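You operate a simulated robot arm through the tools that you are given. There is no shell and no other tool. Be economical: measure what you need, move in short steps, check, and stop when the job is done.

You run a simulated robot arm. Do the job below in one go: nothing can be reset, and whatever is moved stays where it is left.

TASK
Press the start two button three times. Then press the dose on button three times. Then fetch the small box that says "caps" from the top of the wooden bench and set it on the back of the test bench. Then take the box from the top of the wooden bench and leave it on the ledge beside the sink. Then fetch the orange block from the top of the wooden bench and set it on top of the green plate. Then stack the 24 V relay from the top of the wooden bench on top of the 6 V relay. Then put the fail tag on the black tape. Then take the glass jar from the top of the wooden bench and leave it on top of the yellow gauge. Then pull the left bench door open. Keep to this order. Set down upright: small box, box, glass jar.

The check looks at the end state, three seconds after you hand in, the way a careful person would. Anything else that was tipped, shoved, dropped, spilled or broken makes it a failure. Lids that push on must go on centred and level and be pressed home; caps that screw on are set level and turned clockwise until they are tight.

THE ROBOT
A 6-joint arm with a two-finger gripper on a trunk, on a base that drives. Base frame: it is fixed to the floor where the robot stands at the start and does not move with it; the origin is under the middle of the robot, x ahead of it, y to its left, z up. Readings come in m, degrees, newtons and seconds.
With the tool pointing down near the work surface it reaches from about 0.38 to 0.86 m from the robot's upright axis, wherever it stands. Its first joint turns from -166.0 to 166.0 degrees. Places, roughly: back of the test bench (100x18 cm) [-0.42, 2.18, 0.9]; black tape (6x6x3 cm) [-0.7, 1.2, 1]; box [2, 4.75, 1]; dose on button [0.4, 4, 0.9]; fail tag [2.5, 4.25, 1]; glass jar [3, 4.5, 1]; green plate [2.5, 4.5, 1]; ledge beside the sink (19x36 cm) [0, 2.94, 0.84]; left bench door [-0.1, 1.7, 0.5]; orange block (6x3x2 cm) [2, 4.7, 0.9]; relay [2.5, 4.5, 1]; small box [1.75, 5, 1]; start two button [0.5, -0.1, 0.9]; yellow gauge [3, 4.25, 1]. Payload 2.45 kg.
Tool frame: the origin (TCP) lies between the finger pads and is the grasp point; the fingertips stand 0.02 m ahead of it; z points along the fingers, y is the line along which they close. The gripper opens to 0.14 m. The gripper's body begins 0.168 m behind the TCP.
Orientation is told as [roll, pitch, yaw] about the base's x, y, z axes, in that order, counted from this pose: with the fingers straight down and closing along the base's y, the tool's x points along the base's -x, its y along +y and its z along -z.

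THE INTERFACE
- The arm moves only by the tool jog_arm. Its argument "motion" is a list of rows, each an object of numbers (a shift or turn left out is 0, a gripper value left out holds the last): "jaw": the finger opening in m, from 0 to 0.14; "tx", "ty", "tz": the shift along the tool's x, y, z in m; "rx", "ry", "rz": the turn, a rotation vector about the tool's x, y, z in degrees. In form: [{"jaw": .., "tx": .., "ty": .., "tz": .., "rx": .., "ry": .., "rz": ..}, ...]. A call has 1 to 10 rows; each row shifts and turns the commanded pose from where the row before left it, along the tool's axes as they then stand. A row lasts 0.2 s, in which the tool goes at most 0.05 m and 8.6 degrees; a call with a longer step from one row to the next is refused whole, and so is a gripper value outside its range. Where a pose cannot be reached the arm comes as near as it can. A force on the tool above 40 N (or 10 N above the force at the start of the call, whichever is more), or a blocked arm, ends the call early, and 0.2 s more pass. The fingers move at their own pace (about 0.045 m/s each) and stop on an object; they squeeze with about 29 N. The grip force told is the motor's: it shows also when the fingers shut on nothing. Time passes only in rows, and 0.2 s behind the last, so rows that do not move let the fingers close. It gives the time, the measured TCP pose, the force on the tool (base axes), the opening and the grip force at its end, in the units of the frame above (readings bear some noise), with the torque about the TCP (base axes, N m) and any sound that the robot's microphone picked up, and new pictures: "views" is both (left out), scene, wrist or none.
- Cameras (640 x 400 px; columns grow to the right, rows downward): "scene" is now at [0.0737, 0.1751, 1.8402]; the picture's right is [0.45, -0.89, 0.00], its down [-0.73, -0.37, -0.57] and it looks along [0.51, 0.26, -0.82] (base axes); focal length 278 px, centre (320, 200). "wrist" rides on the gripper at [0.078, 0.011, -0.209] in the tool frame; the picture's right is [-0.14, 0.99, 0.00], its down [-0.92, -0.13, -0.37] and it looks along [-0.37, -0.05, 0.93] (tool axes); focal length 280 px, centre (320, 200). There is no depth. A picture from a camera that has moved, and an enlarged one, comes with that camera's place and axes in the base frame and with its lens.
- move_column(by): slides the trunk up (or, below 0, down) by that many m; the arm and the scene camera ride with it, the base frame stays. It gives what a move gives, with no picture.
- base_move(legs): drives the robot by 1 to 6 legs, each [ahead, left, turn to the left] in m, m and degrees, along the robot's own axes; the way and the turn of a leg run together, so that a leg with both is an arc; at most 1.5 m and 180 degrees a leg. The arm and the cameras ride along, it lands a little off, and it stops where it bumps. It gives what a move gives, and a new picture of the scene camera.
- turn_head(pan, tilt): turns the head with the scene camera to pan (to the left, within 143 degrees either way) and tilt (down, from -29 to 69), counted from straight ahead of the robot. It gives what a move gives, and a new picture of the scene camera.
- close_up(camera, box): a new picture of the part [left, top, right, bottom] of that camera's present view, enlarged. The clock stands still meanwhile.
- finish_job(): hands the job in; it is judged then, once.

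Go step by step. Nothing tells you exact positions but the pictures and the camera data: compare them with the known pose of the tool, close in by small moves and look again before you grip or let go. The budget is 217 turns and 260 pictures, counting those below and the enlarged ones. Unless the task says otherwise, let go and move clear before handing in.

The tools are called after "Emit:" as name(argument=value, ...) on one line, values as JSON. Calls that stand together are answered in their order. jog_arm: Moves the arm, as the interface text tells. Its arguments: {"type":"object","properties":{"motion":{"type":"array","items":{"type":"object","properties":{"jaw":{"type":"number"},"tx":{"type":"number"},"ty":{"type":"number"},"tz":{"type":"number"},"rx":{"type":"number"},"ry":{"type":"number"},"rz":{"type":"number"}}}},"views":{"type":"string","enum":["both","scene","wrist","none"]}},"required":["motion"]} The other tools are called the same way: move_column (by) slides the trunk up or down; base_move (legs) drives the base; turn_head (pan, tilt) turns the head that bears the scene camera; close_up (camera, box) takes an enlarged picture of a part of a camera's view; finish_job () hands the job in.

At the start:

```text
clock: 0.0
tool_pos: [0.5453, 0.2066, 1.2419]
orientation: [-0.1, -0.1, 0.0]
ft_force: [-0.6, 0.3, 0.7]
torque: [0.0, -0.04, -0.01]
gripper_width: 0.1399
grip_force: 0.1
trunk travel left (down, up): [-0.1, 0.13]
robot x, y, heading: [-0.0008, -0.0014, 0.0]
head pan, tilt: [27.1, 55.3]
```

scene: 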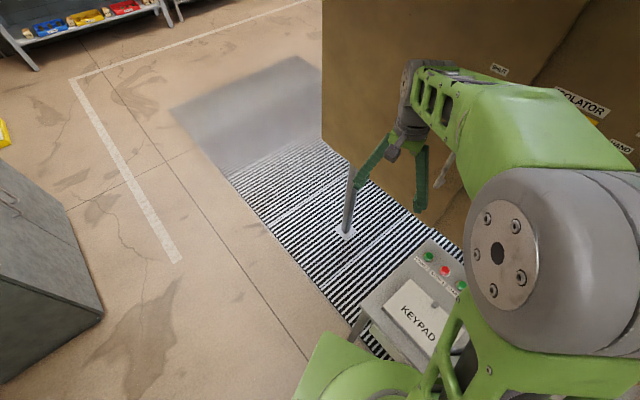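
wrist: 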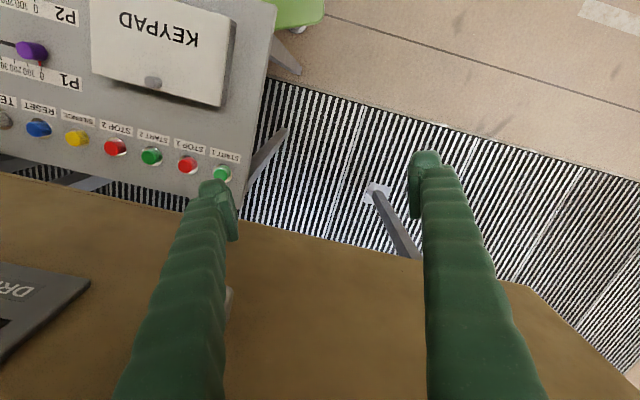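

The start-two button is the green one in the middle of the row, roughly at (0.54, -0.10, 0.94). I close the jaws and move above it to look more closely.

Emit:
jog_arm(motion=[{"jaw": 0, "ty": -0.045}, {"ty": -0.045}, {"ty": -0.045}, {"ty": -0.045}, {"ty": -0.045}, {"ty": -0.045}, {"ty": -0.035}, {"tz": 0.045}, {"tz": 0.045}], views="both")

```text
clock: 2.0
tool_pos: [0.5447, -0.0973, 1.152]
orientation: [0.0, 0.0, -0.1]
ft_force: [0.6, 0.0, 0.1]
torque: [0.0, 0.03, 0.0]
gripper_width: 0.0
grip_force: 29.1
trunk travel left (down, up): [-0.1, 0.13]
robot x, y, heading: [0.0028, -0.0014, 0.2]
head pan, tilt: [27.1, 55.3]
camera scene: at [0.0746, 0.1748, 1.8402], right [0.45, -0.89, 0.0], down [-0.73, -0.37, -0.57], along [0.51, 0.26, -0.82], focal length 278 px, centre (320, 200)
camera wrist: at [0.4688, -0.087, 1.36], right [0.14, 0.99, 0.0], down [0.92, -0.13, 0.37], along [0.37, -0.05, -0.93], focal length 280 px, centre (320, 200)
```

scene: 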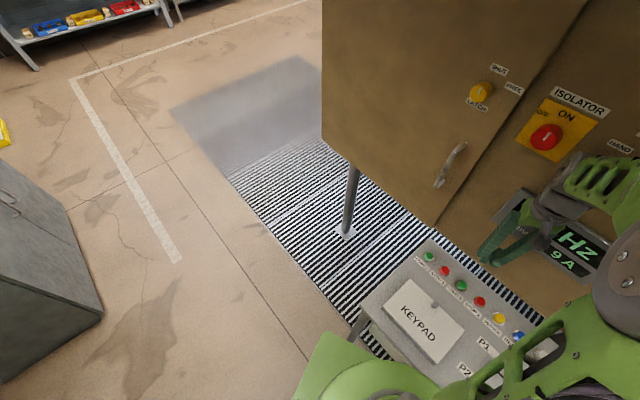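
wrist: 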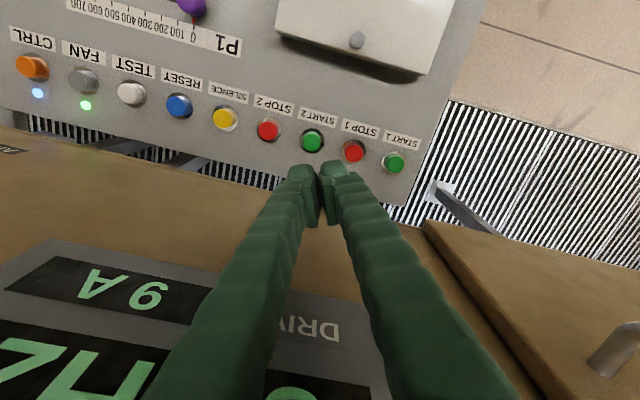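

START 2 triangulates to about (0.541, -0.107, 0.938). I descend above it and look before pressing.

Emit:
jog_arm(motion=[{"tx": 0.0035, "ty": -0.0095, "tz": 0.04}, {"tz": 0.04}, {"tz": 0.04}, {"tz": 0.04}], views="wrist")

Emit:
close_up(camera="scene", box=[380, 200, 580, 325])

```text
clock: 3.0
tool_pos: [0.5428, -0.108, 0.9899]
orientation: [0.0, 0.0, 0.0]
ft_force: [-0.8, -0.3, -0.4]
torque: [0.02, 0.1, 0.0]
gripper_width: 0.0
grip_force: 29.2
trunk travel left (down, up): [-0.1, 0.13]
robot x, y, heading: [-0.003, 0.0025, -0.1]
head pan, tilt: [27.1, 55.3]
camera wrist: at [0.4658, -0.0974, 1.1983], right [0.14, 0.99, 0.0], down [0.92, -0.13, 0.37], along [0.37, -0.05, -0.93], focal length 280 px, centre (320, 200)
```

wrist: 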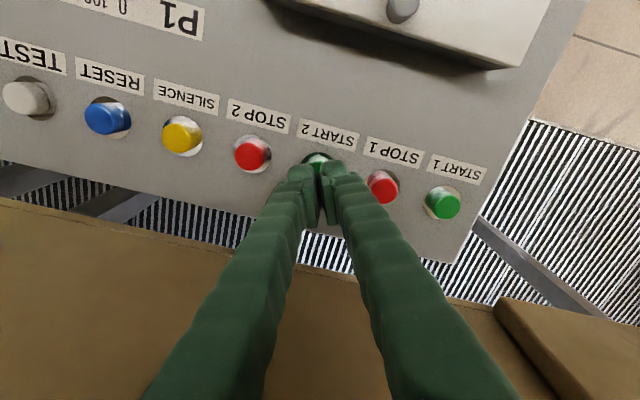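

```text
3.20 times, centred on (480, 262) of scene
camera zoom: at [0.0746, 0.1748, 1.8402], right [0.45, -0.89, 0.0], down [-0.73, -0.37, -0.57], along [0.51, 0.26, -0.82], focal length 888 px, centre (-192, 0)
```

zoom: 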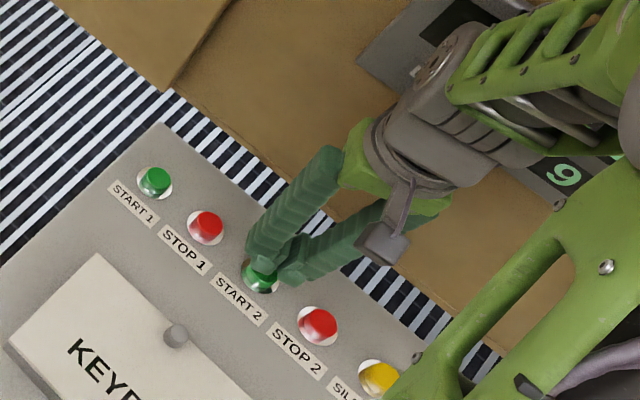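

The fingertips are just above START 2. I shift a few mm and descend until contact.

Emit:
jog_arm(motion=[{"tx": 0.005, "ty": -0.002, "tz": 0.01}, {"tz": 0.01}, {"tz": 0.004}, {"tz": 0.004}], views="wrist")

Emit:
close_up(camera="scene", box=[420, 240, 520, 302])

```text
clock: 4.0
tool_pos: [0.5361, -0.1094, 0.9639]
orientation: [0.0, -0.2, 0.0]
ft_force: [0.5, 0.5, 0.1]
torque: [0.02, 0.02, 0.01]
gripper_width: 0.0061
grip_force: 29.3
trunk travel left (down, up): [-0.1, 0.13]
robot x, y, heading: [0.0022, 0.0011, 0.0]
head pan, tilt: [27.1, 55.3]
camera wrist: at [0.4592, -0.0987, 1.1717], right [0.14, 0.99, 0.0], down [0.92, -0.13, 0.37], along [0.37, -0.05, -0.93], focal length 280 px, centre (320, 200)
```

wrist: 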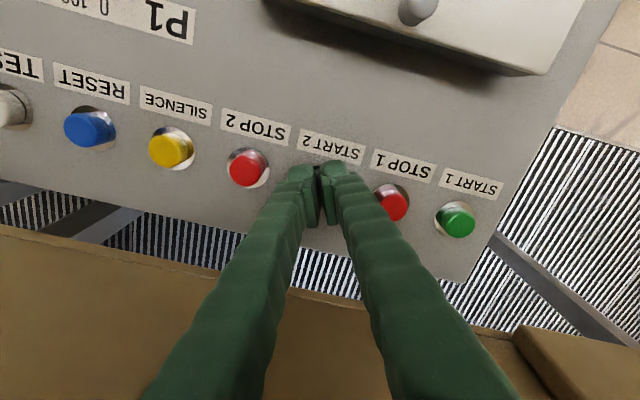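

```text
6.40 times, centred on (470, 271) of scene
camera zoom: at [0.0738, 0.1751, 1.8403], right [0.45, -0.89, 0.0], down [-0.73, -0.37, -0.57], along [0.51, 0.26, -0.82], focal length 1776 px, centre (-640, -254)
```

zoom: 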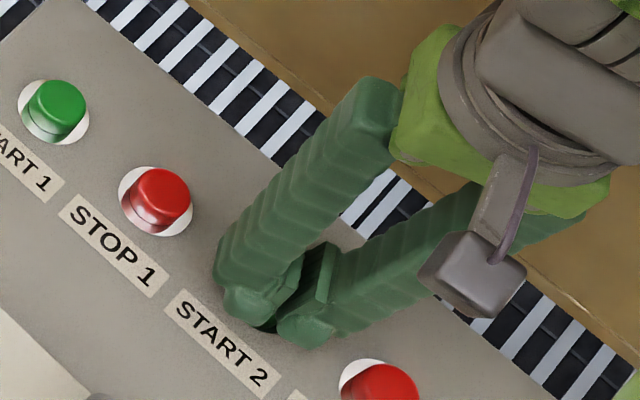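

The fingers are centred on START 2 with no contact yet. I go down in small steps, watching force and sound.

Emit:
jog_arm(motion=[{"tz": 0.003}, {"tz": 0.003}], views="none")

```text
clock: 4.6
tool_pos: [0.537, -0.1102, 0.9577]
orientation: [0.1, -0.2, 0.0]
ft_force: [2.1, -3.1, 7.4]
torque: [-0.05, -0.03, -0.01]
gripper_width: 0.006
grip_force: 29.2
trunk travel left (down, up): [-0.1, 0.13]
robot x, y, heading: [-0.0006, 0.0005, 0.0]
head pan, tilt: [27.1, 55.3]
heard: click
```

A click: press one. I release and press again.

Emit:
jog_arm(motion=[{"tz": -0.008}, {"tz": -0.007}, {}], views="none")

Emit:
jog_arm(motion=[{"tz": 0.008}, {"tz": 0.004}, {"tz": 0.003}], views="none")

Emit:
jog_arm(motion=[{"tz": -0.008}, {"tz": -0.007}, {}], views="wrist")

```text
clock: 5.4
tool_pos: [0.5373, -0.1087, 0.972]
orientation: [0.0, 0.1, -0.1]
ft_force: [0.2, 0.3, 0.8]
torque: [0.06, 0.02, 0.02]
gripper_width: 0.0
grip_force: 29.6
trunk travel left (down, up): [-0.1, 0.13]
robot x, y, heading: [-0.0029, 0.0014, 0.1]
head pan, tilt: [27.1, 55.3]
```

```text
clock: 6.2
tool_pos: [0.5373, -0.109, 0.9587]
orientation: [-0.1, -0.1, 0.0]
ft_force: [1.9, -1.1, 6.1]
torque: [-0.02, -0.03, 0.0]
gripper_width: 0.0058
grip_force: 29.5
trunk travel left (down, up): [-0.1, 0.13]
robot x, y, heading: [-0.0027, -0.0008, 0.0]
head pan, tilt: [27.1, 55.3]
heard: click
```

```text
clock: 7.0
tool_pos: [0.5367, -0.1086, 0.9738]
orientation: [0.0, 0.0, 0.0]
ft_force: [0.4, -0.1, 0.3]
torque: [-0.03, -0.02, 0.0]
gripper_width: 0.0
grip_force: 29.1
trunk travel left (down, up): [-0.1, 0.13]
robot x, y, heading: [-0.001, -0.0024, 0.0]
head pan, tilt: [27.1, 55.3]
camera wrist: at [0.4593, -0.0978, 1.1821], right [0.14, 0.99, 0.0], down [0.92, -0.13, 0.37], along [0.36, -0.05, -0.93], focal length 280 px, centre (320, 200)
```

wrist: 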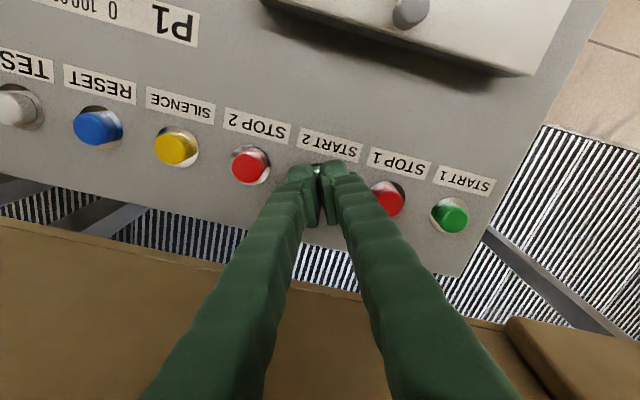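

Two clicks so far; the third press follows, then I retreat upward.

Emit:
jog_arm(motion=[{"tz": 0.008}, {"tz": 0.004}, {"tz": 0.003}], views="none")

Emit:
jog_arm(motion=[{"tz": -0.01}, {"tz": -0.04}, {"tz": -0.05}, {"tz": -0.05}, {"tz": -0.05}, {"tz": -0.05}], views="scene")

```text
clock: 7.8
tool_pos: [0.536, -0.1089, 0.9595]
orientation: [-0.1, -0.1, 0.0]
ft_force: [1.1, 0.2, 8.1]
torque: [0.0, -0.06, 0.01]
gripper_width: 0.0059
grip_force: 29.0
trunk travel left (down, up): [-0.1, 0.13]
robot x, y, heading: [-0.0039, -0.0008, 0.1]
head pan, tilt: [27.1, 55.3]
heard: click
```

```text
clock: 9.2
tool_pos: [0.5347, -0.1058, 1.2092]
orientation: [0.0, 0.0, 0.0]
ft_force: [-1.1, 0.3, 0.5]
torque: [-0.01, -0.04, 0.02]
gripper_width: 0.0001
grip_force: 29.3
trunk travel left (down, up): [-0.1, 0.13]
robot x, y, heading: [0.0032, 0.0006, -0.1]
head pan, tilt: [27.1, 55.3]
camera scene: at [0.073, 0.1752, 1.8403], right [0.45, -0.89, 0.0], down [-0.73, -0.37, -0.57], along [0.51, 0.26, -0.82], focal length 278 px, centre (320, 200)
```

scene: 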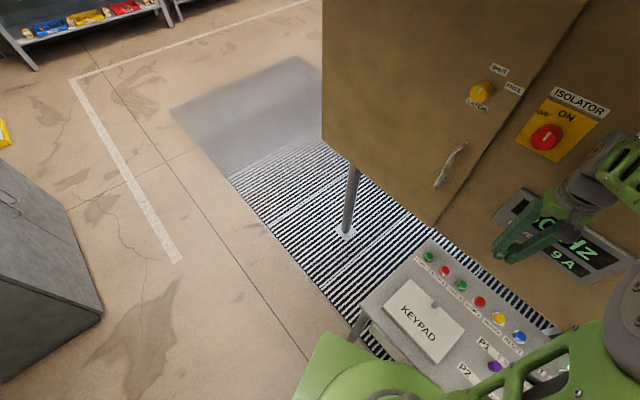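

Start two is pressed three times. Now I look around to plan the drive to the dose button near (0.4, 4.0).

Emit:
turn_head(pan=90, tilt=15)

Emit:
turn_head(pan=50, tilt=12)

Emit:
turn_head(pan=115, tilt=45)

```text
clock: 10.5
tool_pos: [0.5345, -0.1056, 1.2086]
orientation: [0.0, 0.0, 0.0]
ft_force: [-0.4, 0.0, 0.0]
torque: [0.02, 0.04, 0.02]
gripper_width: 0.0
grip_force: 29.3
trunk travel left (down, up): [-0.1, 0.13]
robot x, y, heading: [-0.001, 0.0005, 0.0]
head pan, tilt: [90.0, 15.0]
camera scene: at [0.0099, 0.2358, 1.9008], right [1.0, 0.0, 0.0], down [0.0, -0.26, -0.97], along [0.0, 0.97, -0.26], focal length 278 px, centre (320, 200)
```

scene: 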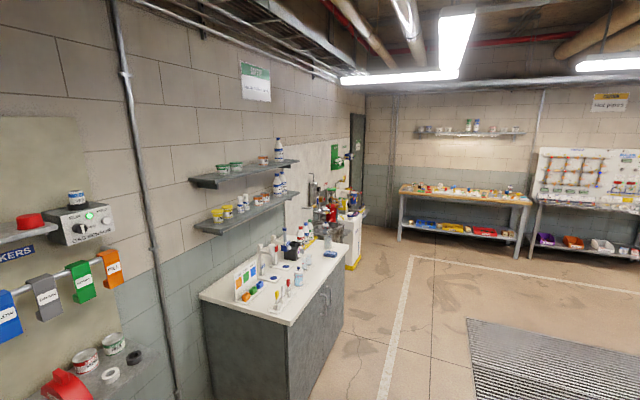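

```text
clock: 11.6
tool_pos: [0.5352, -0.1067, 1.2088]
orientation: [0.0, -0.1, 0.1]
ft_force: [1.4, 0.9, 0.2]
torque: [0.01, -0.02, 0.02]
gripper_width: 0.0
grip_force: 29.1
trunk travel left (down, up): [-0.1, 0.13]
robot x, y, heading: [0.0003, 0.002, -0.3]
head pan, tilt: [50.0, 12.0]
camera scene: at [0.0697, 0.2139, 1.9057], right [0.77, -0.64, 0.0], down [-0.13, -0.16, -0.98], along [0.63, 0.75, -0.21], focal length 278 px, centre (320, 200)
```

scene: 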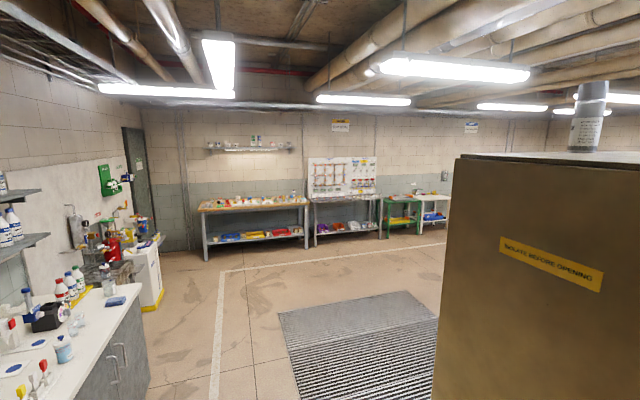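

```text
clock: 13.0
tool_pos: [0.5357, -0.106, 1.2088]
orientation: [-0.1, 0.0, 0.0]
ft_force: [-0.4, 0.0, 0.6]
torque: [0.01, 0.01, 0.01]
gripper_width: 0.0001
grip_force: 29.7
trunk travel left (down, up): [-0.1, 0.13]
robot x, y, heading: [0.0025, 0.0004, -0.2]
head pan, tilt: [115.0, 45.0]
camera scene: at [-0.0245, 0.2161, 1.8541], right [0.91, 0.42, 0.0], down [0.3, -0.64, -0.71], along [-0.3, 0.64, -0.71], focal length 278 px, centre (320, 200)
```

scene: 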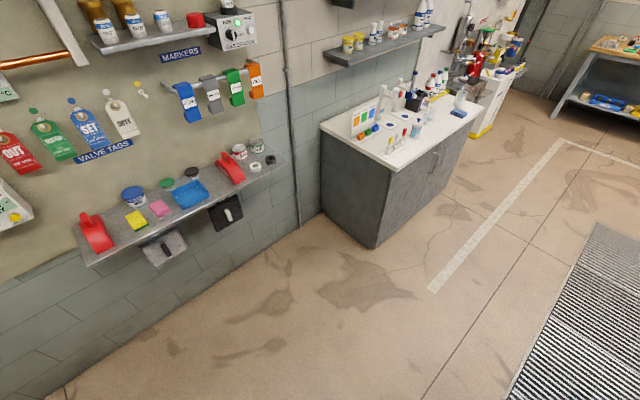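

The test bench runs along the left wall, the sink beyond it, and the wooden bench at the back. I retract the arm and drive clear of the cabinet, then toward the open middle.

Emit:
jog_arm(motion=[{"tx": 0.04, "ty": 0.025}, {"tx": 0.04, "ty": 0.025}, {"tx": 0.04, "ty": 0.025}, {"ty": 0.03}], views="none")

Emit:
turn_head(pan=75, tilt=20)

Emit:
base_move(legs=[[0, 0.95, 0], [0.95, 1.1, 0]])

```text
clock: 14.0
tool_pos: [0.4178, -0.0023, 1.2066]
orientation: [0.0, 0.0, 0.0]
ft_force: [0.0, -0.1, -0.6]
torque: [0.01, 0.0, 0.03]
gripper_width: 0.0001
grip_force: 29.1
trunk travel left (down, up): [-0.1, 0.13]
robot x, y, heading: [-0.002, 0.0007, 0.0]
head pan, tilt: [115.0, 45.0]
```

```text
clock: 15.0
tool_pos: [0.4178, -0.0026, 1.2073]
orientation: [-0.1, 0.0, 0.0]
ft_force: [0.4, 0.0, -0.4]
torque: [-0.02, 0.01, 0.02]
gripper_width: 0.0
grip_force: 29.8
trunk travel left (down, up): [-0.1, 0.13]
robot x, y, heading: [0.0008, 0.0, -0.1]
head pan, tilt: [75.0, 20.0]
camera scene: at [0.0339, 0.2324, 1.8927], right [0.97, -0.26, 0.0], down [-0.09, -0.33, -0.94], along [0.24, 0.91, -0.34], focal length 278 px, centre (320, 200)
```

scene: 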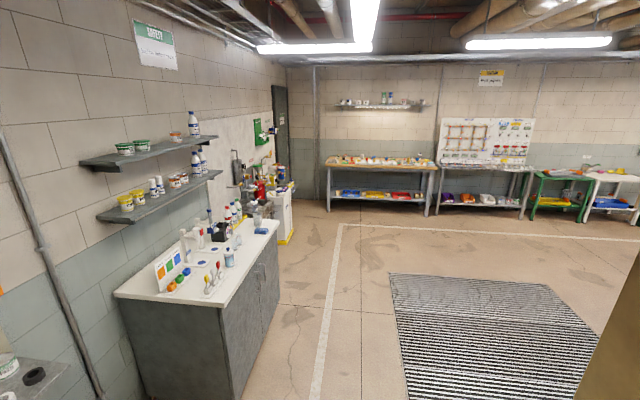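

```text
clock: 33.4
tool_pos: [1.3457, 2.0605, 1.2058]
orientation: [0.0, 0.0, -0.1]
ft_force: [-0.7, -0.6, 0.6]
torque: [0.0, -0.02, 0.01]
gripper_width: 0.0001
grip_force: 29.2
trunk travel left (down, up): [-0.1, 0.13]
robot x, y, heading: [0.9294, 2.0598, -0.1]
head pan, tilt: [75.0, 20.0]
camera scene: at [0.9625, 2.2971, 1.8927], right [0.97, -0.26, 0.0], down [-0.09, -0.33, -0.94], along [0.25, 0.91, -0.34], focal length 278 px, centre (320, 200)
```

scene: 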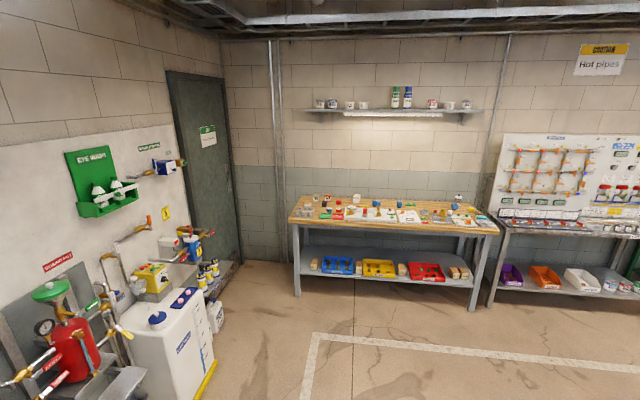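

The white tank at the left, near (0.4, 4.0), is likely the doser. I zoom in.

Emit:
turn_head(pan=110, tilt=28)

Emit:
close_up(camera="scene", box=[220, 120, 460, 270])

```text
clock: 34.4
tool_pos: [1.3459, 2.0602, 1.207]
orientation: [0.0, 0.1, -0.2]
ft_force: [0.3, 0.0, 0.4]
torque: [0.01, 0.0, 0.0]
gripper_width: 0.0002
grip_force: 29.4
trunk travel left (down, up): [-0.1, 0.13]
robot x, y, heading: [0.9297, 2.0644, -0.1]
head pan, tilt: [110.0, 28.0]
camera scene: at [0.9072, 2.2929, 1.8798], right [0.94, 0.34, 0.0], down [0.16, -0.44, -0.88], along [-0.3, 0.83, -0.47], focal length 278 px, centre (320, 200)
```

scene: 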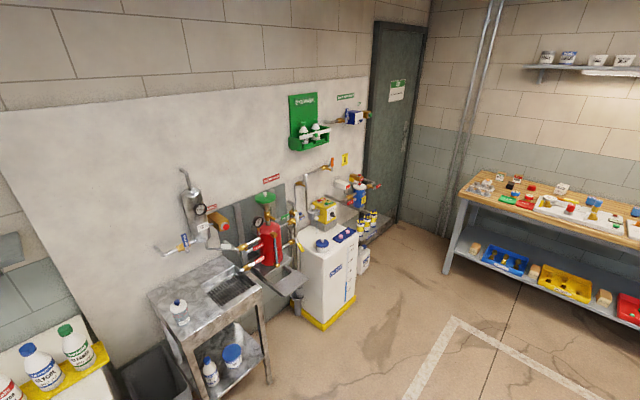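

```text
2.67 times, centred on (340, 195) of scene
camera zoom: at [0.9072, 2.2929, 1.8798], right [0.94, 0.34, 0.0], down [0.16, -0.44, -0.88], along [-0.3, 0.83, -0.47], focal length 740 px, centre (267, 213)
```

zoom: 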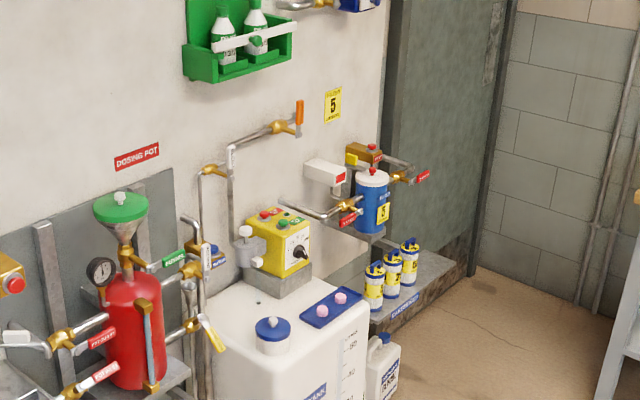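

The yellow doser box with its buttons is near (0.3, 4.0). I turn to face the wall (heading 180°) and drive alongside it.

Emit:
base_move(legs=[[0, 0, 180], [-0.05, -0.95, 0], [0, -0.94, 0]])

Emit:
turn_head(pan=0, tilt=50)

```text
clock: 58.3
tool_pos: [0.5638, 3.9359, 1.2089]
orientation: [0.0, 0.0, 179.2]
ft_force: [0.4, -0.1, 0.4]
torque: [-0.06, -0.01, -0.02]
gripper_width: 0.0001
grip_force: 29.8
trunk travel left (down, up): [-0.1, 0.13]
robot x, y, heading: [0.9832, 3.9278, 179.0]
head pan, tilt: [110.0, 28.0]
camera scene: at [0.9989, 3.7043, 1.8798], right [-0.94, -0.33, 0.0], down [-0.15, 0.44, -0.88], along [0.29, -0.83, -0.47], focal length 278 px, centre (320, 200)
```

scene: 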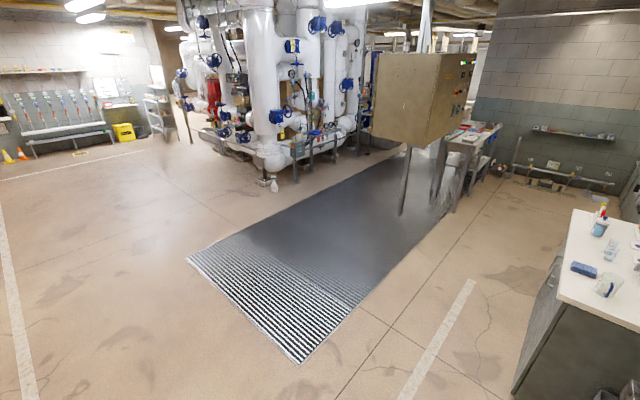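

```text
clock: 60.2
tool_pos: [0.5634, 3.9358, 1.2075]
orientation: [0.1, 0.0, 179.2]
ft_force: [0.5, -0.8, 0.5]
torque: [0.02, 0.0, 0.01]
gripper_width: 0.0
grip_force: 29.3
trunk travel left (down, up): [-0.1, 0.13]
robot x, y, heading: [0.9811, 3.9299, 179.1]
head pan, tilt: [0.0, 50.0]
camera scene: at [0.8918, 3.7912, 1.8471], right [0.01, 1.0, 0.0], down [0.77, -0.01, -0.64], along [-0.64, 0.01, -0.77], focal length 278 px, centre (320, 200)
```

scene: 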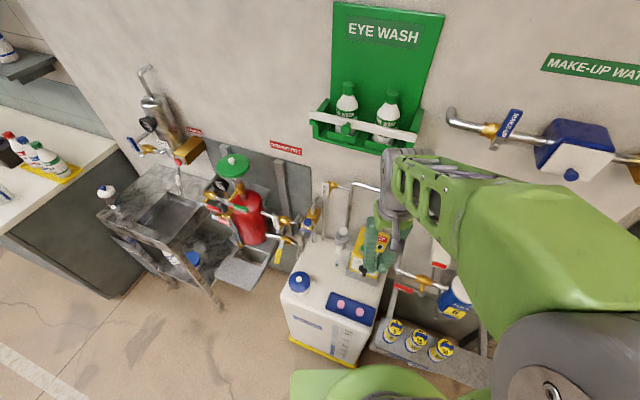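

The arm hides the yellow box, so I use the wrist camera.

Emit:
jog_arm(motion=[{"ty": 0.0}], views="wrist")

Emit:
close_up(camera="scene", box=[270, 200, 430, 300])

```text
clock: 60.6
tool_pos: [0.5626, 3.937, 1.2084]
orientation: [0.0, 0.1, 179.1]
ft_force: [0.5, -0.3, 0.6]
torque: [-0.01, 0.0, 0.02]
gripper_width: 0.0
grip_force: 29.0
trunk travel left (down, up): [-0.1, 0.13]
robot x, y, heading: [0.9792, 3.9273, 179.4]
head pan, tilt: [0.0, 50.0]
camera wrist: at [0.6427, 3.9241, 1.4162], right [-0.15, -0.99, 0.0], down [-0.92, 0.14, 0.37], along [-0.36, 0.06, -0.93], focal length 280 px, centre (320, 200)
```

wrist: 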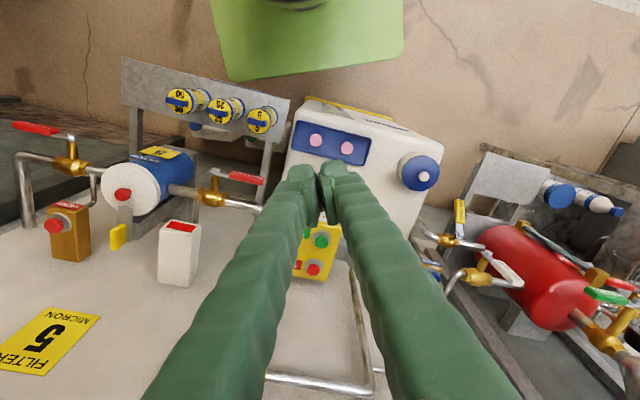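

```text
4.00 times, centred on (350, 250) of scene
camera zoom: at [0.8918, 3.7913, 1.8471], right [0.01, 1.0, 0.0], down [0.77, -0.01, -0.64], along [-0.64, 0.01, -0.77], focal length 1110 px, centre (200, 0)
```

zoom: 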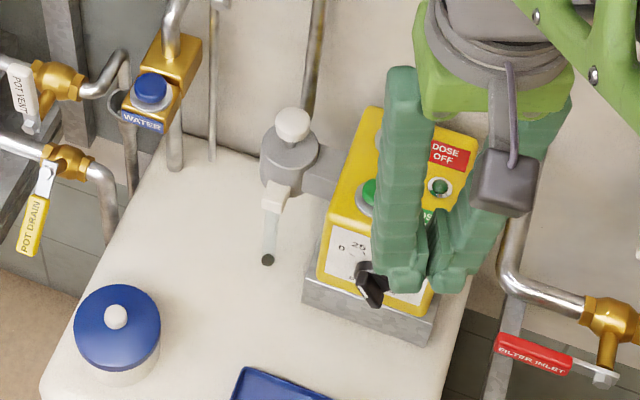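

I move the arm sideways to uncover the buttons.

Emit:
jog_arm(motion=[{"ty": -0.05}, {"ty": -0.05}, {"ty": -0.05}, {"ty": -0.05}], views="wrist")

Emit:
close_up(camera="scene", box=[310, 200, 438, 280])

Emit:
close_up(camera="wrist", box=[340, 160, 500, 260])

```text
clock: 61.6
tool_pos: [0.5661, 4.1361, 1.2087]
orientation: [0.0, 0.1, 179.3]
ft_force: [0.7, 0.4, -0.3]
torque: [-0.01, 0.01, 0.0]
gripper_width: 0.0
grip_force: 29.4
trunk travel left (down, up): [-0.1, 0.13]
robot x, y, heading: [0.9792, 3.9311, 179.2]
head pan, tilt: [0.0, 50.0]
camera wrist: at [0.6452, 4.1244, 1.4164], right [-0.15, -0.99, 0.0], down [-0.92, 0.14, 0.37], along [-0.36, 0.06, -0.93], focal length 280 px, centre (320, 200)
```

wrist: 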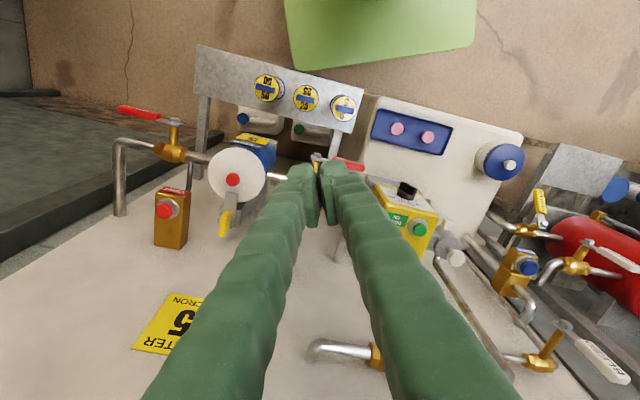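

```text
5.00 times, centred on (374, 240) of scene
camera zoom: at [0.8915, 3.7924, 1.8472], right [0.01, 1.0, 0.0], down [0.77, -0.01, -0.64], along [-0.64, 0.01, -0.77], focal length 1388 px, centre (50, 0)
```

zoom: 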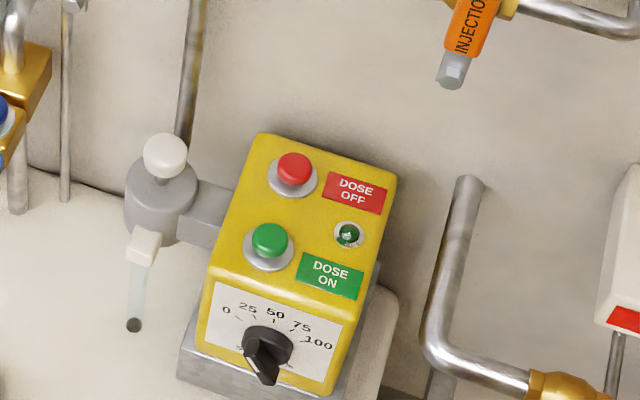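

```text
4.00 times, centred on (420, 210) of wrist
camera zoom: at [0.6452, 4.1244, 1.4164], right [-0.15, -0.99, 0.0], down [-0.92, 0.14, 0.37], along [-0.36, 0.06, -0.93], focal length 1122 px, centre (-80, 160)
```

zoom: 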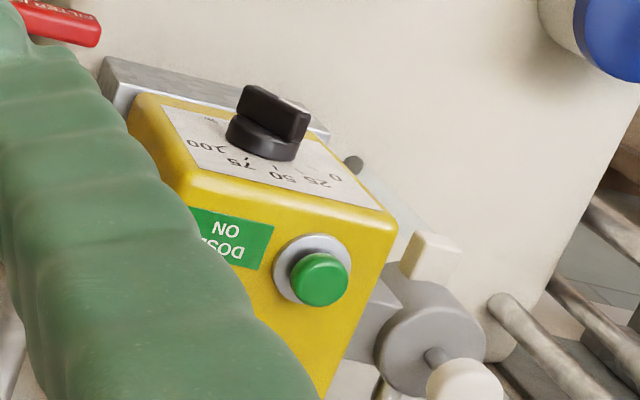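

The DOSE ON button triangulates cleanly to (0.358, 3.969, 0.918), facing up. I move above it.

Emit:
jog_arm(motion=[{"tx": -0.04, "ty": 0.033}, {"tx": -0.042, "ty": 0.034}, {"tx": -0.042, "ty": 0.034}, {"tx": -0.042, "ty": 0.034}, {"tx": -0.042, "ty": 0.033}, {"tz": 0.05}, {"tz": 0.05}, {"tz": 0.05}, {"tz": 0.05}, {"tz": 0.03}], views="both")

Emit:
close_up(camera="scene", box=[310, 200, 438, 280])

```text
refused: row 1 steps farther than a row can; nothing moved
```

```text
5.00 times, centred on (374, 240) of scene
camera zoom: at [0.8915, 3.7924, 1.8472], right [0.01, 1.0, 0.0], down [0.77, -0.01, -0.64], along [-0.64, 0.01, -0.77], focal length 1388 px, centre (50, 0)
```

zoom: 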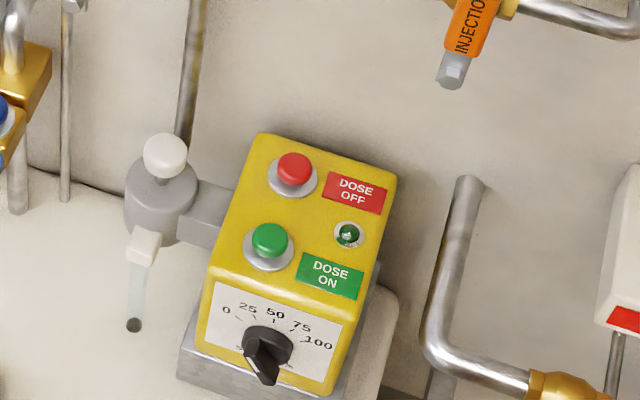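

The row was too long; I split it into smaller steps.

Emit:
jog_arm(motion=[{"tx": -0.035, "ty": 0.028}, {"tx": -0.035, "ty": 0.028}, {"tx": -0.035, "ty": 0.028}, {"tx": -0.035, "ty": 0.028}, {"tx": -0.035, "ty": 0.028}, {"tx": -0.033, "ty": 0.027}, {"tz": 0.05}, {"tz": 0.05}, {"tz": 0.05}, {"tz": 0.05}], views="wrist")

Emit:
close_up(camera="scene", box=[310, 200, 438, 280])

```text
clock: 62.8
tool_pos: [0.4121, 4.0149, 1.2084]
orientation: [-0.1, 0.6, 178.4]
ft_force: [13.5, 5.8, 4.4]
torque: [-1.29, 3.27, -0.37]
gripper_width: 0.0
grip_force: 29.5
trunk travel left (down, up): [-0.1, 0.13]
robot x, y, heading: [0.9809, 3.9282, 179.0]
head pan, tilt: [0.0, 50.0]
stopped in row 5: the force on the tool passed its limit at 76 N (the readings are from after the stop); the commanded pose is now the measured one
camera wrist: at [0.4895, 4.0019, 1.4181], right [-0.16, -0.99, 0.0], down [-0.92, 0.15, 0.36], along [-0.35, 0.06, -0.93], focal length 280 px, centre (320, 200)
```

wrist: 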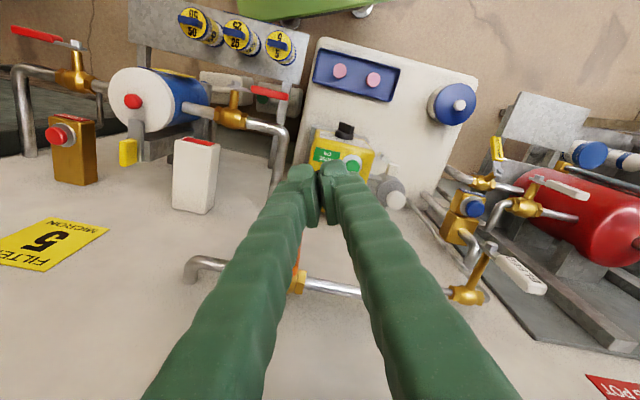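

```text
5.00 times, centred on (374, 240) of scene
camera zoom: at [0.8953, 3.7918, 1.8474], right [0.01, 1.0, 0.0], down [0.76, -0.01, -0.64], along [-0.64, 0.01, -0.76], focal length 1388 px, centre (50, 0)
```

zoom: 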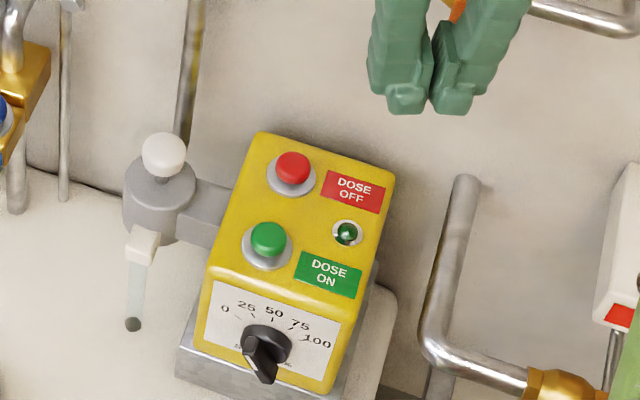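

Contact with something, likely the eye-wash shelf or the injection valve. I back off and look.

Emit:
jog_arm(motion=[{"tx": 0.035, "ty": -0.028}, {"tx": 0.03, "ty": -0.02}], views="scene")

Emit:
turn_head(pan=-5, tilt=25)

```text
clock: 63.4
tool_pos: [0.4751, 4.0592, 1.2088]
orientation: [-0.1, 0.6, 178.7]
ft_force: [0.2, 0.1, -0.4]
torque: [-0.02, 0.02, 0.01]
gripper_width: 0.0001
grip_force: 28.8
trunk travel left (down, up): [-0.1, 0.13]
robot x, y, heading: [0.9825, 3.9302, 179.1]
head pan, tilt: [0.0, 50.0]
camera scene: at [0.8916, 3.7914, 1.8471], right [0.01, 1.0, 0.0], down [0.77, -0.01, -0.64], along [-0.64, 0.01, -0.77], focal length 278 px, centre (320, 200)
```

scene: 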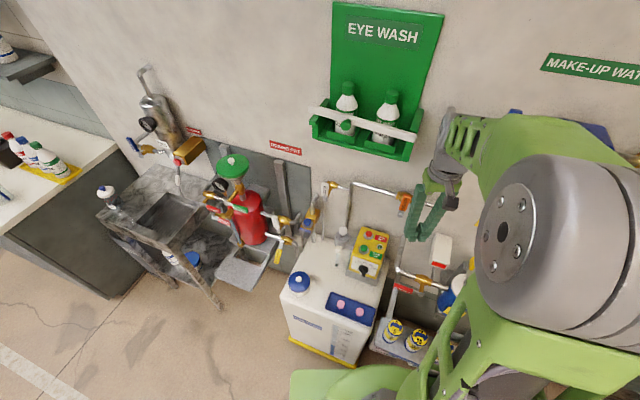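

```text
clock: 64.3
tool_pos: [0.4744, 4.0578, 1.2096]
orientation: [0.0, 0.7, 178.6]
ft_force: [-0.4, -0.5, 0.1]
torque: [-0.01, 0.01, 0.0]
gripper_width: 0.0
grip_force: 29.9
trunk travel left (down, up): [-0.1, 0.13]
robot x, y, heading: [0.9823, 3.927, 179.3]
head pan, tilt: [-5.0, 25.0]
camera scene: at [0.877, 3.7996, 1.8845], right [0.1, 0.99, 0.0], down [0.42, -0.04, -0.91], along [-0.9, 0.09, -0.42], focal length 278 px, centre (320, 200)
```

scene: 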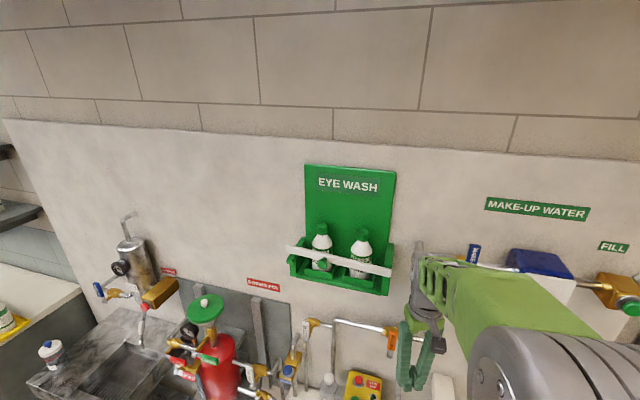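

The gripper wrist hit the eye-wash rack that overhangs. I tilt the tool 30° so the hand leans toward the robot, and lower it before going in beneath the rack.

Emit:
jog_arm(motion=[{"ry": -7.5}, {"ry": -7.5}, {"ry": -7.5}, {"ry": -7.5}, {"tx": 0.019, "tz": 0.0325}, {"tx": 0.019, "tz": 0.0325}, {"tx": 0.019, "tz": 0.0325}, {"tx": 0.019, "tz": 0.0325}, {"ty": 0.045}, {"ty": 0.042}], views="none")

Emit:
turn_head(pan=0, tilt=45)

```text
clock: 66.5
tool_pos: [0.4543, 3.9753, 1.0607]
orientation: [-0.2, -28.9, 178.9]
ft_force: [0.1, -0.4, 0.7]
torque: [0.01, -0.01, -0.02]
gripper_width: 0.0001
grip_force: 29.0
out of reach, approached as far as the arm can: row 9, 10
trunk travel left (down, up): [-0.1, 0.13]
robot x, y, heading: [0.9821, 3.928, 179.4]
head pan, tilt: [-5.0, 25.0]
```

```text
clock: 67.3
tool_pos: [0.4553, 3.9767, 1.0624]
orientation: [0.0, -29.1, 178.8]
ft_force: [-0.3, 0.1, -0.2]
torque: [0.03, 0.0, 0.0]
gripper_width: 0.0
grip_force: 29.3
trunk travel left (down, up): [-0.1, 0.13]
robot x, y, heading: [0.9822, 3.9287, 179.1]
head pan, tilt: [0.0, 45.0]
camera scene: at [0.8875, 3.7915, 1.8541], right [0.01, 1.0, 0.0], down [0.71, -0.01, -0.71], along [-0.71, 0.01, -0.71], focal length 278 px, centre (320, 200)
```

scene: 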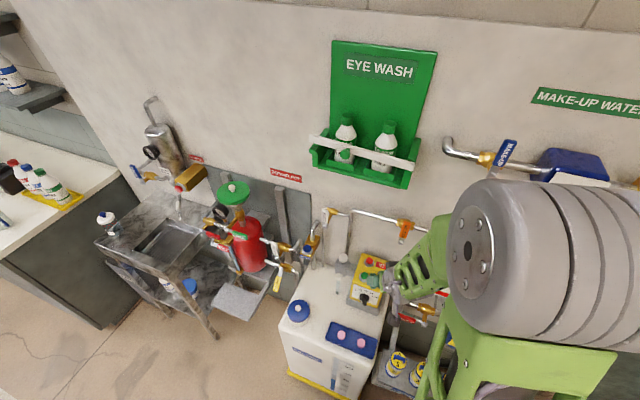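

Tilted and below the rack. I move in over the button.

Emit:
jog_arm(motion=[{"tx": -0.029, "tz": 0.0167}, {"tx": -0.029, "tz": 0.0167}, {"tx": -0.029, "tz": 0.0167}], views="wrist")

Emit:
close_up(camera="scene", box=[310, 220, 438, 300])

```text
clock: 68.1
tool_pos: [0.3564, 3.9818, 1.0587]
orientation: [-0.1, -29.3, 178.7]
ft_force: [0.3, 0.5, -0.1]
torque: [-0.01, 0.0, 0.0]
gripper_width: 0.0
grip_force: 29.2
trunk travel left (down, up): [-0.1, 0.13]
robot x, y, heading: [0.9808, 3.9284, 179.4]
head pan, tilt: [0.0, 45.0]
camera wrist: at [0.5266, 3.9674, 1.202], right [-0.14, -0.99, 0.07], down [-0.62, 0.14, 0.77], along [-0.77, 0.07, -0.63], focal length 280 px, centre (320, 200)
```

wrist: 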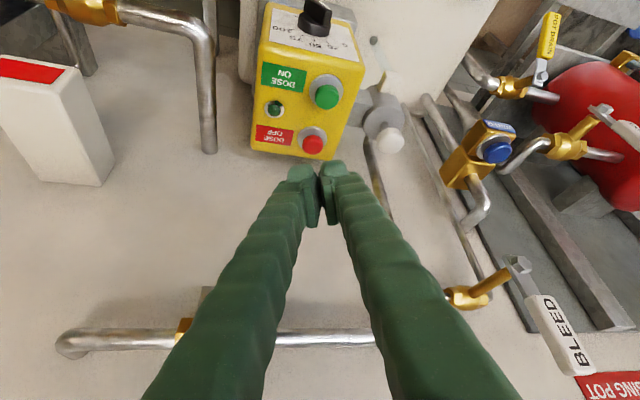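

```text
5.00 times, centred on (374, 260) of scene
camera zoom: at [0.8866, 3.7915, 1.854], right [0.01, 1.0, 0.0], down [0.71, -0.01, -0.71], along [-0.71, 0.01, -0.71], focal length 1388 px, centre (50, -100)
```

zoom: 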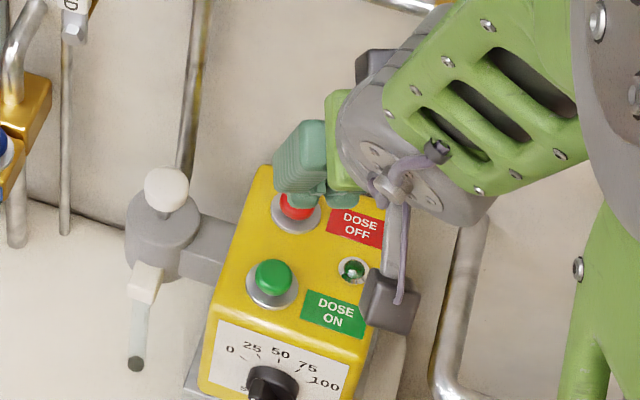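

The button is confirmed at (0.358, 3.967). I descend to just above it.

Emit:
jog_arm(motion=[{"tx": 0.0165, "tz": 0.0305, "ty": 0.0145}, {"tx": 0.0165, "tz": 0.0305}, {"tx": 0.0145, "tz": 0.0265}], views="wrist")

Emit:
close_up(camera="scene", box=[310, 220, 438, 300])

```text
clock: 68.9
tool_pos: [0.3568, 3.9937, 0.9582]
orientation: [0.2, -29.5, 179.6]
ft_force: [-0.4, -1.2, 0.1]
torque: [-0.03, -0.03, -0.01]
gripper_width: 0.0
grip_force: 29.3
out of reach, approached as far as the arm can: row 2, 3
trunk travel left (down, up): [-0.1, 0.13]
robot x, y, heading: [0.9799, 3.9292, 178.9]
head pan, tilt: [0.0, 45.0]
camera wrist: at [0.5296, 3.9829, 1.1005], right [-0.12, -0.99, 0.07], down [-0.62, 0.13, 0.77], along [-0.77, 0.05, -0.63], focal length 280 px, centre (320, 200)
```

wrist: 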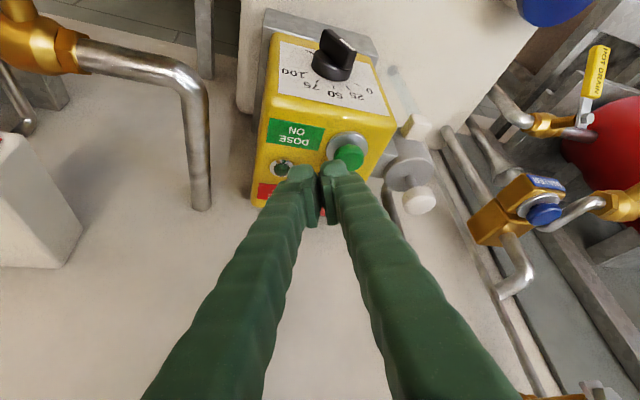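

```text
5.00 times, centred on (374, 260) of scene
camera zoom: at [0.885, 3.7916, 1.8538], right [0.01, 1.0, 0.0], down [0.71, -0.01, -0.71], along [-0.71, 0.01, -0.71], focal length 1388 px, centre (50, -100)
```

zoom: 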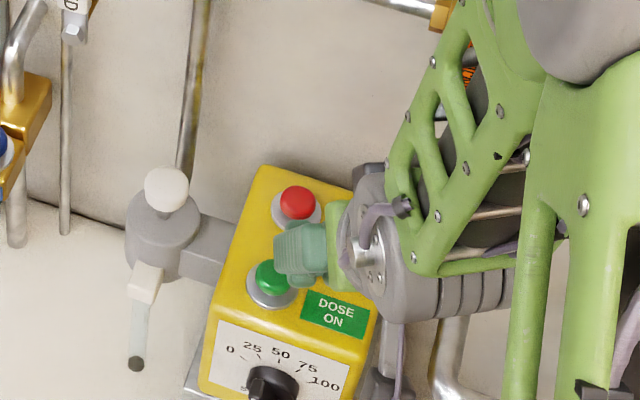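

The arm is cramped at this distance. I raise, back the base off 0.14 m and lower the trunk a bit for easier reach.

Emit:
jog_arm(motion=[{"tx": -0.02, "tz": -0.035}, {"tx": -0.02, "tz": -0.035}], views="none")

Emit:
base_move(legs=[[-0.15, 0, 0]])

```text
clock: 69.5
tool_pos: [0.361, 3.9952, 1.0395]
orientation: [-0.1, -29.4, 178.7]
ft_force: [0.8, -0.6, -0.4]
torque: [0.01, 0.04, 0.02]
gripper_width: 0.0
grip_force: 29.1
trunk travel left (down, up): [-0.1, 0.13]
robot x, y, heading: [0.9816, 3.9273, 179.0]
head pan, tilt: [0.0, 45.0]
```

```text
clock: 70.9
tool_pos: [0.5114, 3.9915, 1.0406]
orientation: [-0.1, -29.4, 178.7]
ft_force: [0.9, -0.3, 1.2]
torque: [0.02, 0.05, -0.01]
gripper_width: 0.0002
grip_force: 29.8
trunk travel left (down, up): [-0.1, 0.13]
robot x, y, heading: [1.1313, 3.9278, 179.0]
head pan, tilt: [0.0, 45.0]
camera scene: at [1.0391, 3.7892, 1.8542], right [0.01, 1.0, 0.0], down [0.71, -0.01, -0.71], along [-0.71, 0.01, -0.71], focal length 278 px, centre (320, 200)
```

scene: 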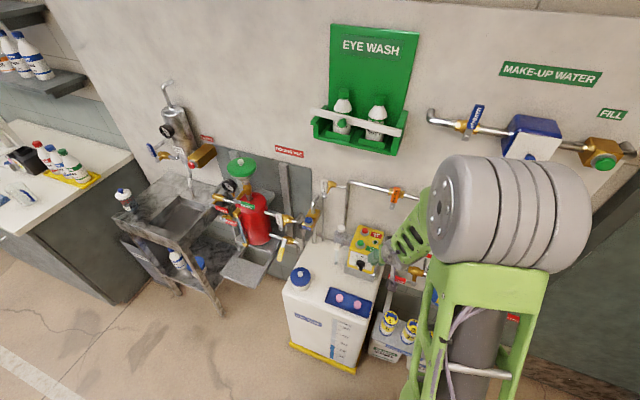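

Now from farther back, I move over the button again.

Emit:
jog_arm(motion=[{"tx": -0.0338, "tz": 0.019, "ty": 0.007}, {"tx": -0.0338, "tz": 0.019, "ty": 0.007}, {"tx": -0.0338, "tz": 0.019, "ty": 0.007}, {"tx": -0.0338, "tz": 0.019, "ty": 0.0065}, {"tx": 0.014, "tz": 0.0255}, {"tx": 0.014, "tz": 0.0255}], views="wrist")

Emit:
close_up(camera="scene", box=[310, 210, 438, 290])

```text
clock: 72.3
tool_pos: [0.3547, 3.9683, 0.9804]
orientation: [-0.1, -29.3, 178.7]
ft_force: [0.5, -0.4, -0.2]
torque: [0.01, 0.0, 0.01]
gripper_width: 0.0
grip_force: 29.4
trunk travel left (down, up): [-0.1, 0.13]
robot x, y, heading: [1.1292, 3.9245, 179.4]
head pan, tilt: [0.0, 45.0]
camera wrist: at [0.5256, 3.9528, 1.1237], right [-0.14, -0.99, 0.07], down [-0.62, 0.14, 0.77], along [-0.77, 0.07, -0.63], focal length 280 px, centre (320, 200)
```

wrist: 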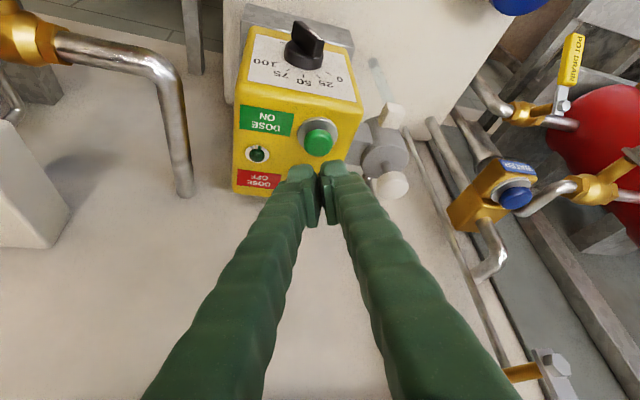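

```text
5.00 times, centred on (374, 250) of scene
camera zoom: at [1.037, 3.7893, 1.854], right [0.01, 1.0, 0.0], down [0.71, -0.01, -0.71], along [-0.71, 0.01, -0.71], focal length 1388 px, centre (50, -50)
```

zoom: 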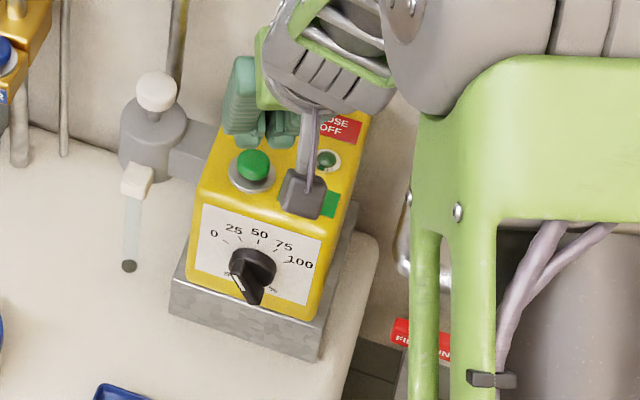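

Aligned over DOSE ON. I descend vertically toward contact.

Emit:
jog_arm(motion=[{"tx": 0.008, "tz": 0.0143, "ty": 0.003}, {"tx": 0.0064, "tz": 0.0113}, {"tx": 0.002, "tz": 0.0035}], views="wrist")

Emit:
close_up(camera="scene", box=[334, 220, 398, 260])

```text
clock: 73.1
tool_pos: [0.3536, 3.9655, 0.9517]
orientation: [-0.1, -29.3, 178.6]
ft_force: [-0.2, -0.2, -0.2]
torque: [0.01, -0.01, 0.02]
gripper_width: 0.0001
grip_force: 29.0
out of reach, approached as far as the arm can: row 2
trunk travel left (down, up): [-0.1, 0.13]
robot x, y, heading: [1.1323, 3.9234, 178.9]
head pan, tilt: [0.0, 45.0]
camera wrist: at [0.5248, 3.9503, 1.0952], right [-0.14, -0.99, 0.07], down [-0.62, 0.14, 0.77], along [-0.77, 0.07, -0.63], focal length 280 px, centre (320, 200)
```

wrist: 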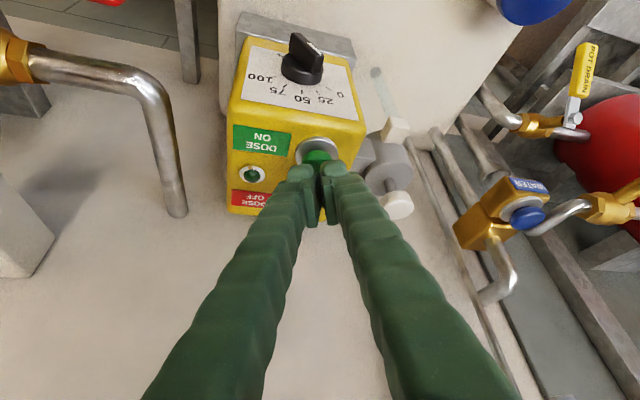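

```text
10.00 times, centred on (366, 240) of scene
camera zoom: at [1.0375, 3.7893, 1.854], right [0.01, 1.0, 0.0], down [0.71, -0.01, -0.71], along [-0.71, 0.01, -0.71], focal length 2776 px, centre (-140, -200)
```

zoom: 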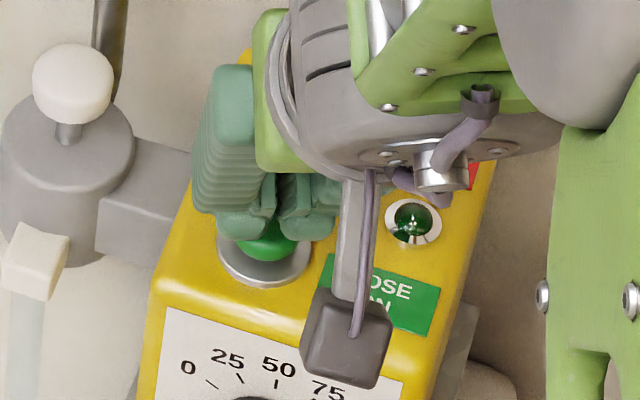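

Nearly touching; I nudge slightly and press down.

Emit:
jog_arm(motion=[{"tx": 0.0022, "tz": 0.0026, "ty": 0.003}, {"tx": 0.0015, "tz": 0.0026}, {"tx": 0.001, "tz": 0.0017}], views="none")

```text
clock: 73.9
tool_pos: [0.3554, 3.9622, 0.9444]
orientation: [0.0, -29.4, 178.7]
ft_force: [-0.1, -0.5, -0.3]
torque: [0.01, -0.04, 0.02]
gripper_width: 0.0
grip_force: 29.4
trunk travel left (down, up): [-0.1, 0.13]
robot x, y, heading: [1.1302, 3.9265, 179.3]
head pan, tilt: [0.0, 45.0]
```

Emit:
jog_arm(motion=[{"tx": 0.0015, "tz": 0.0026}, {"tx": 0.001, "tz": 0.0017}], views="none")

Emit:
close_up(camera="scene", box=[334, 220, 398, 260])

```text
clock: 74.5
tool_pos: [0.3543, 3.9627, 0.9385]
orientation: [0.0, -29.4, 178.6]
ft_force: [-0.3, 0.5, 1.7]
torque: [0.01, 0.02, 0.02]
gripper_width: 0.0059
grip_force: 29.1
trunk travel left (down, up): [-0.1, 0.13]
robot x, y, heading: [1.1286, 3.9208, 179.3]
head pan, tilt: [0.0, 45.0]
heard: click
```

```text
10.00 times, centred on (366, 240) of scene
camera zoom: at [1.0376, 3.7893, 1.8541], right [0.01, 1.0, 0.0], down [0.71, -0.01, -0.71], along [-0.71, 0.01, -0.71], focal length 2776 px, centre (-140, -200)
```

zoom: 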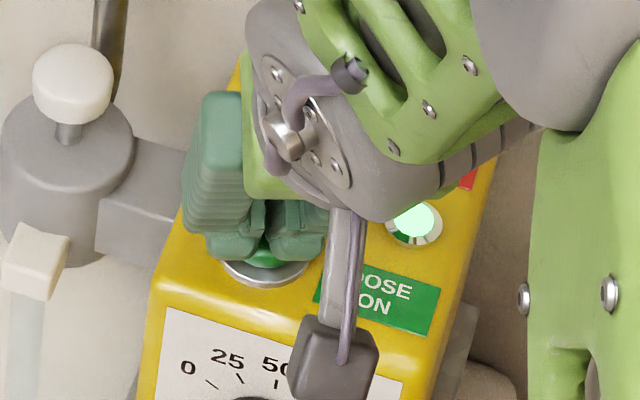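

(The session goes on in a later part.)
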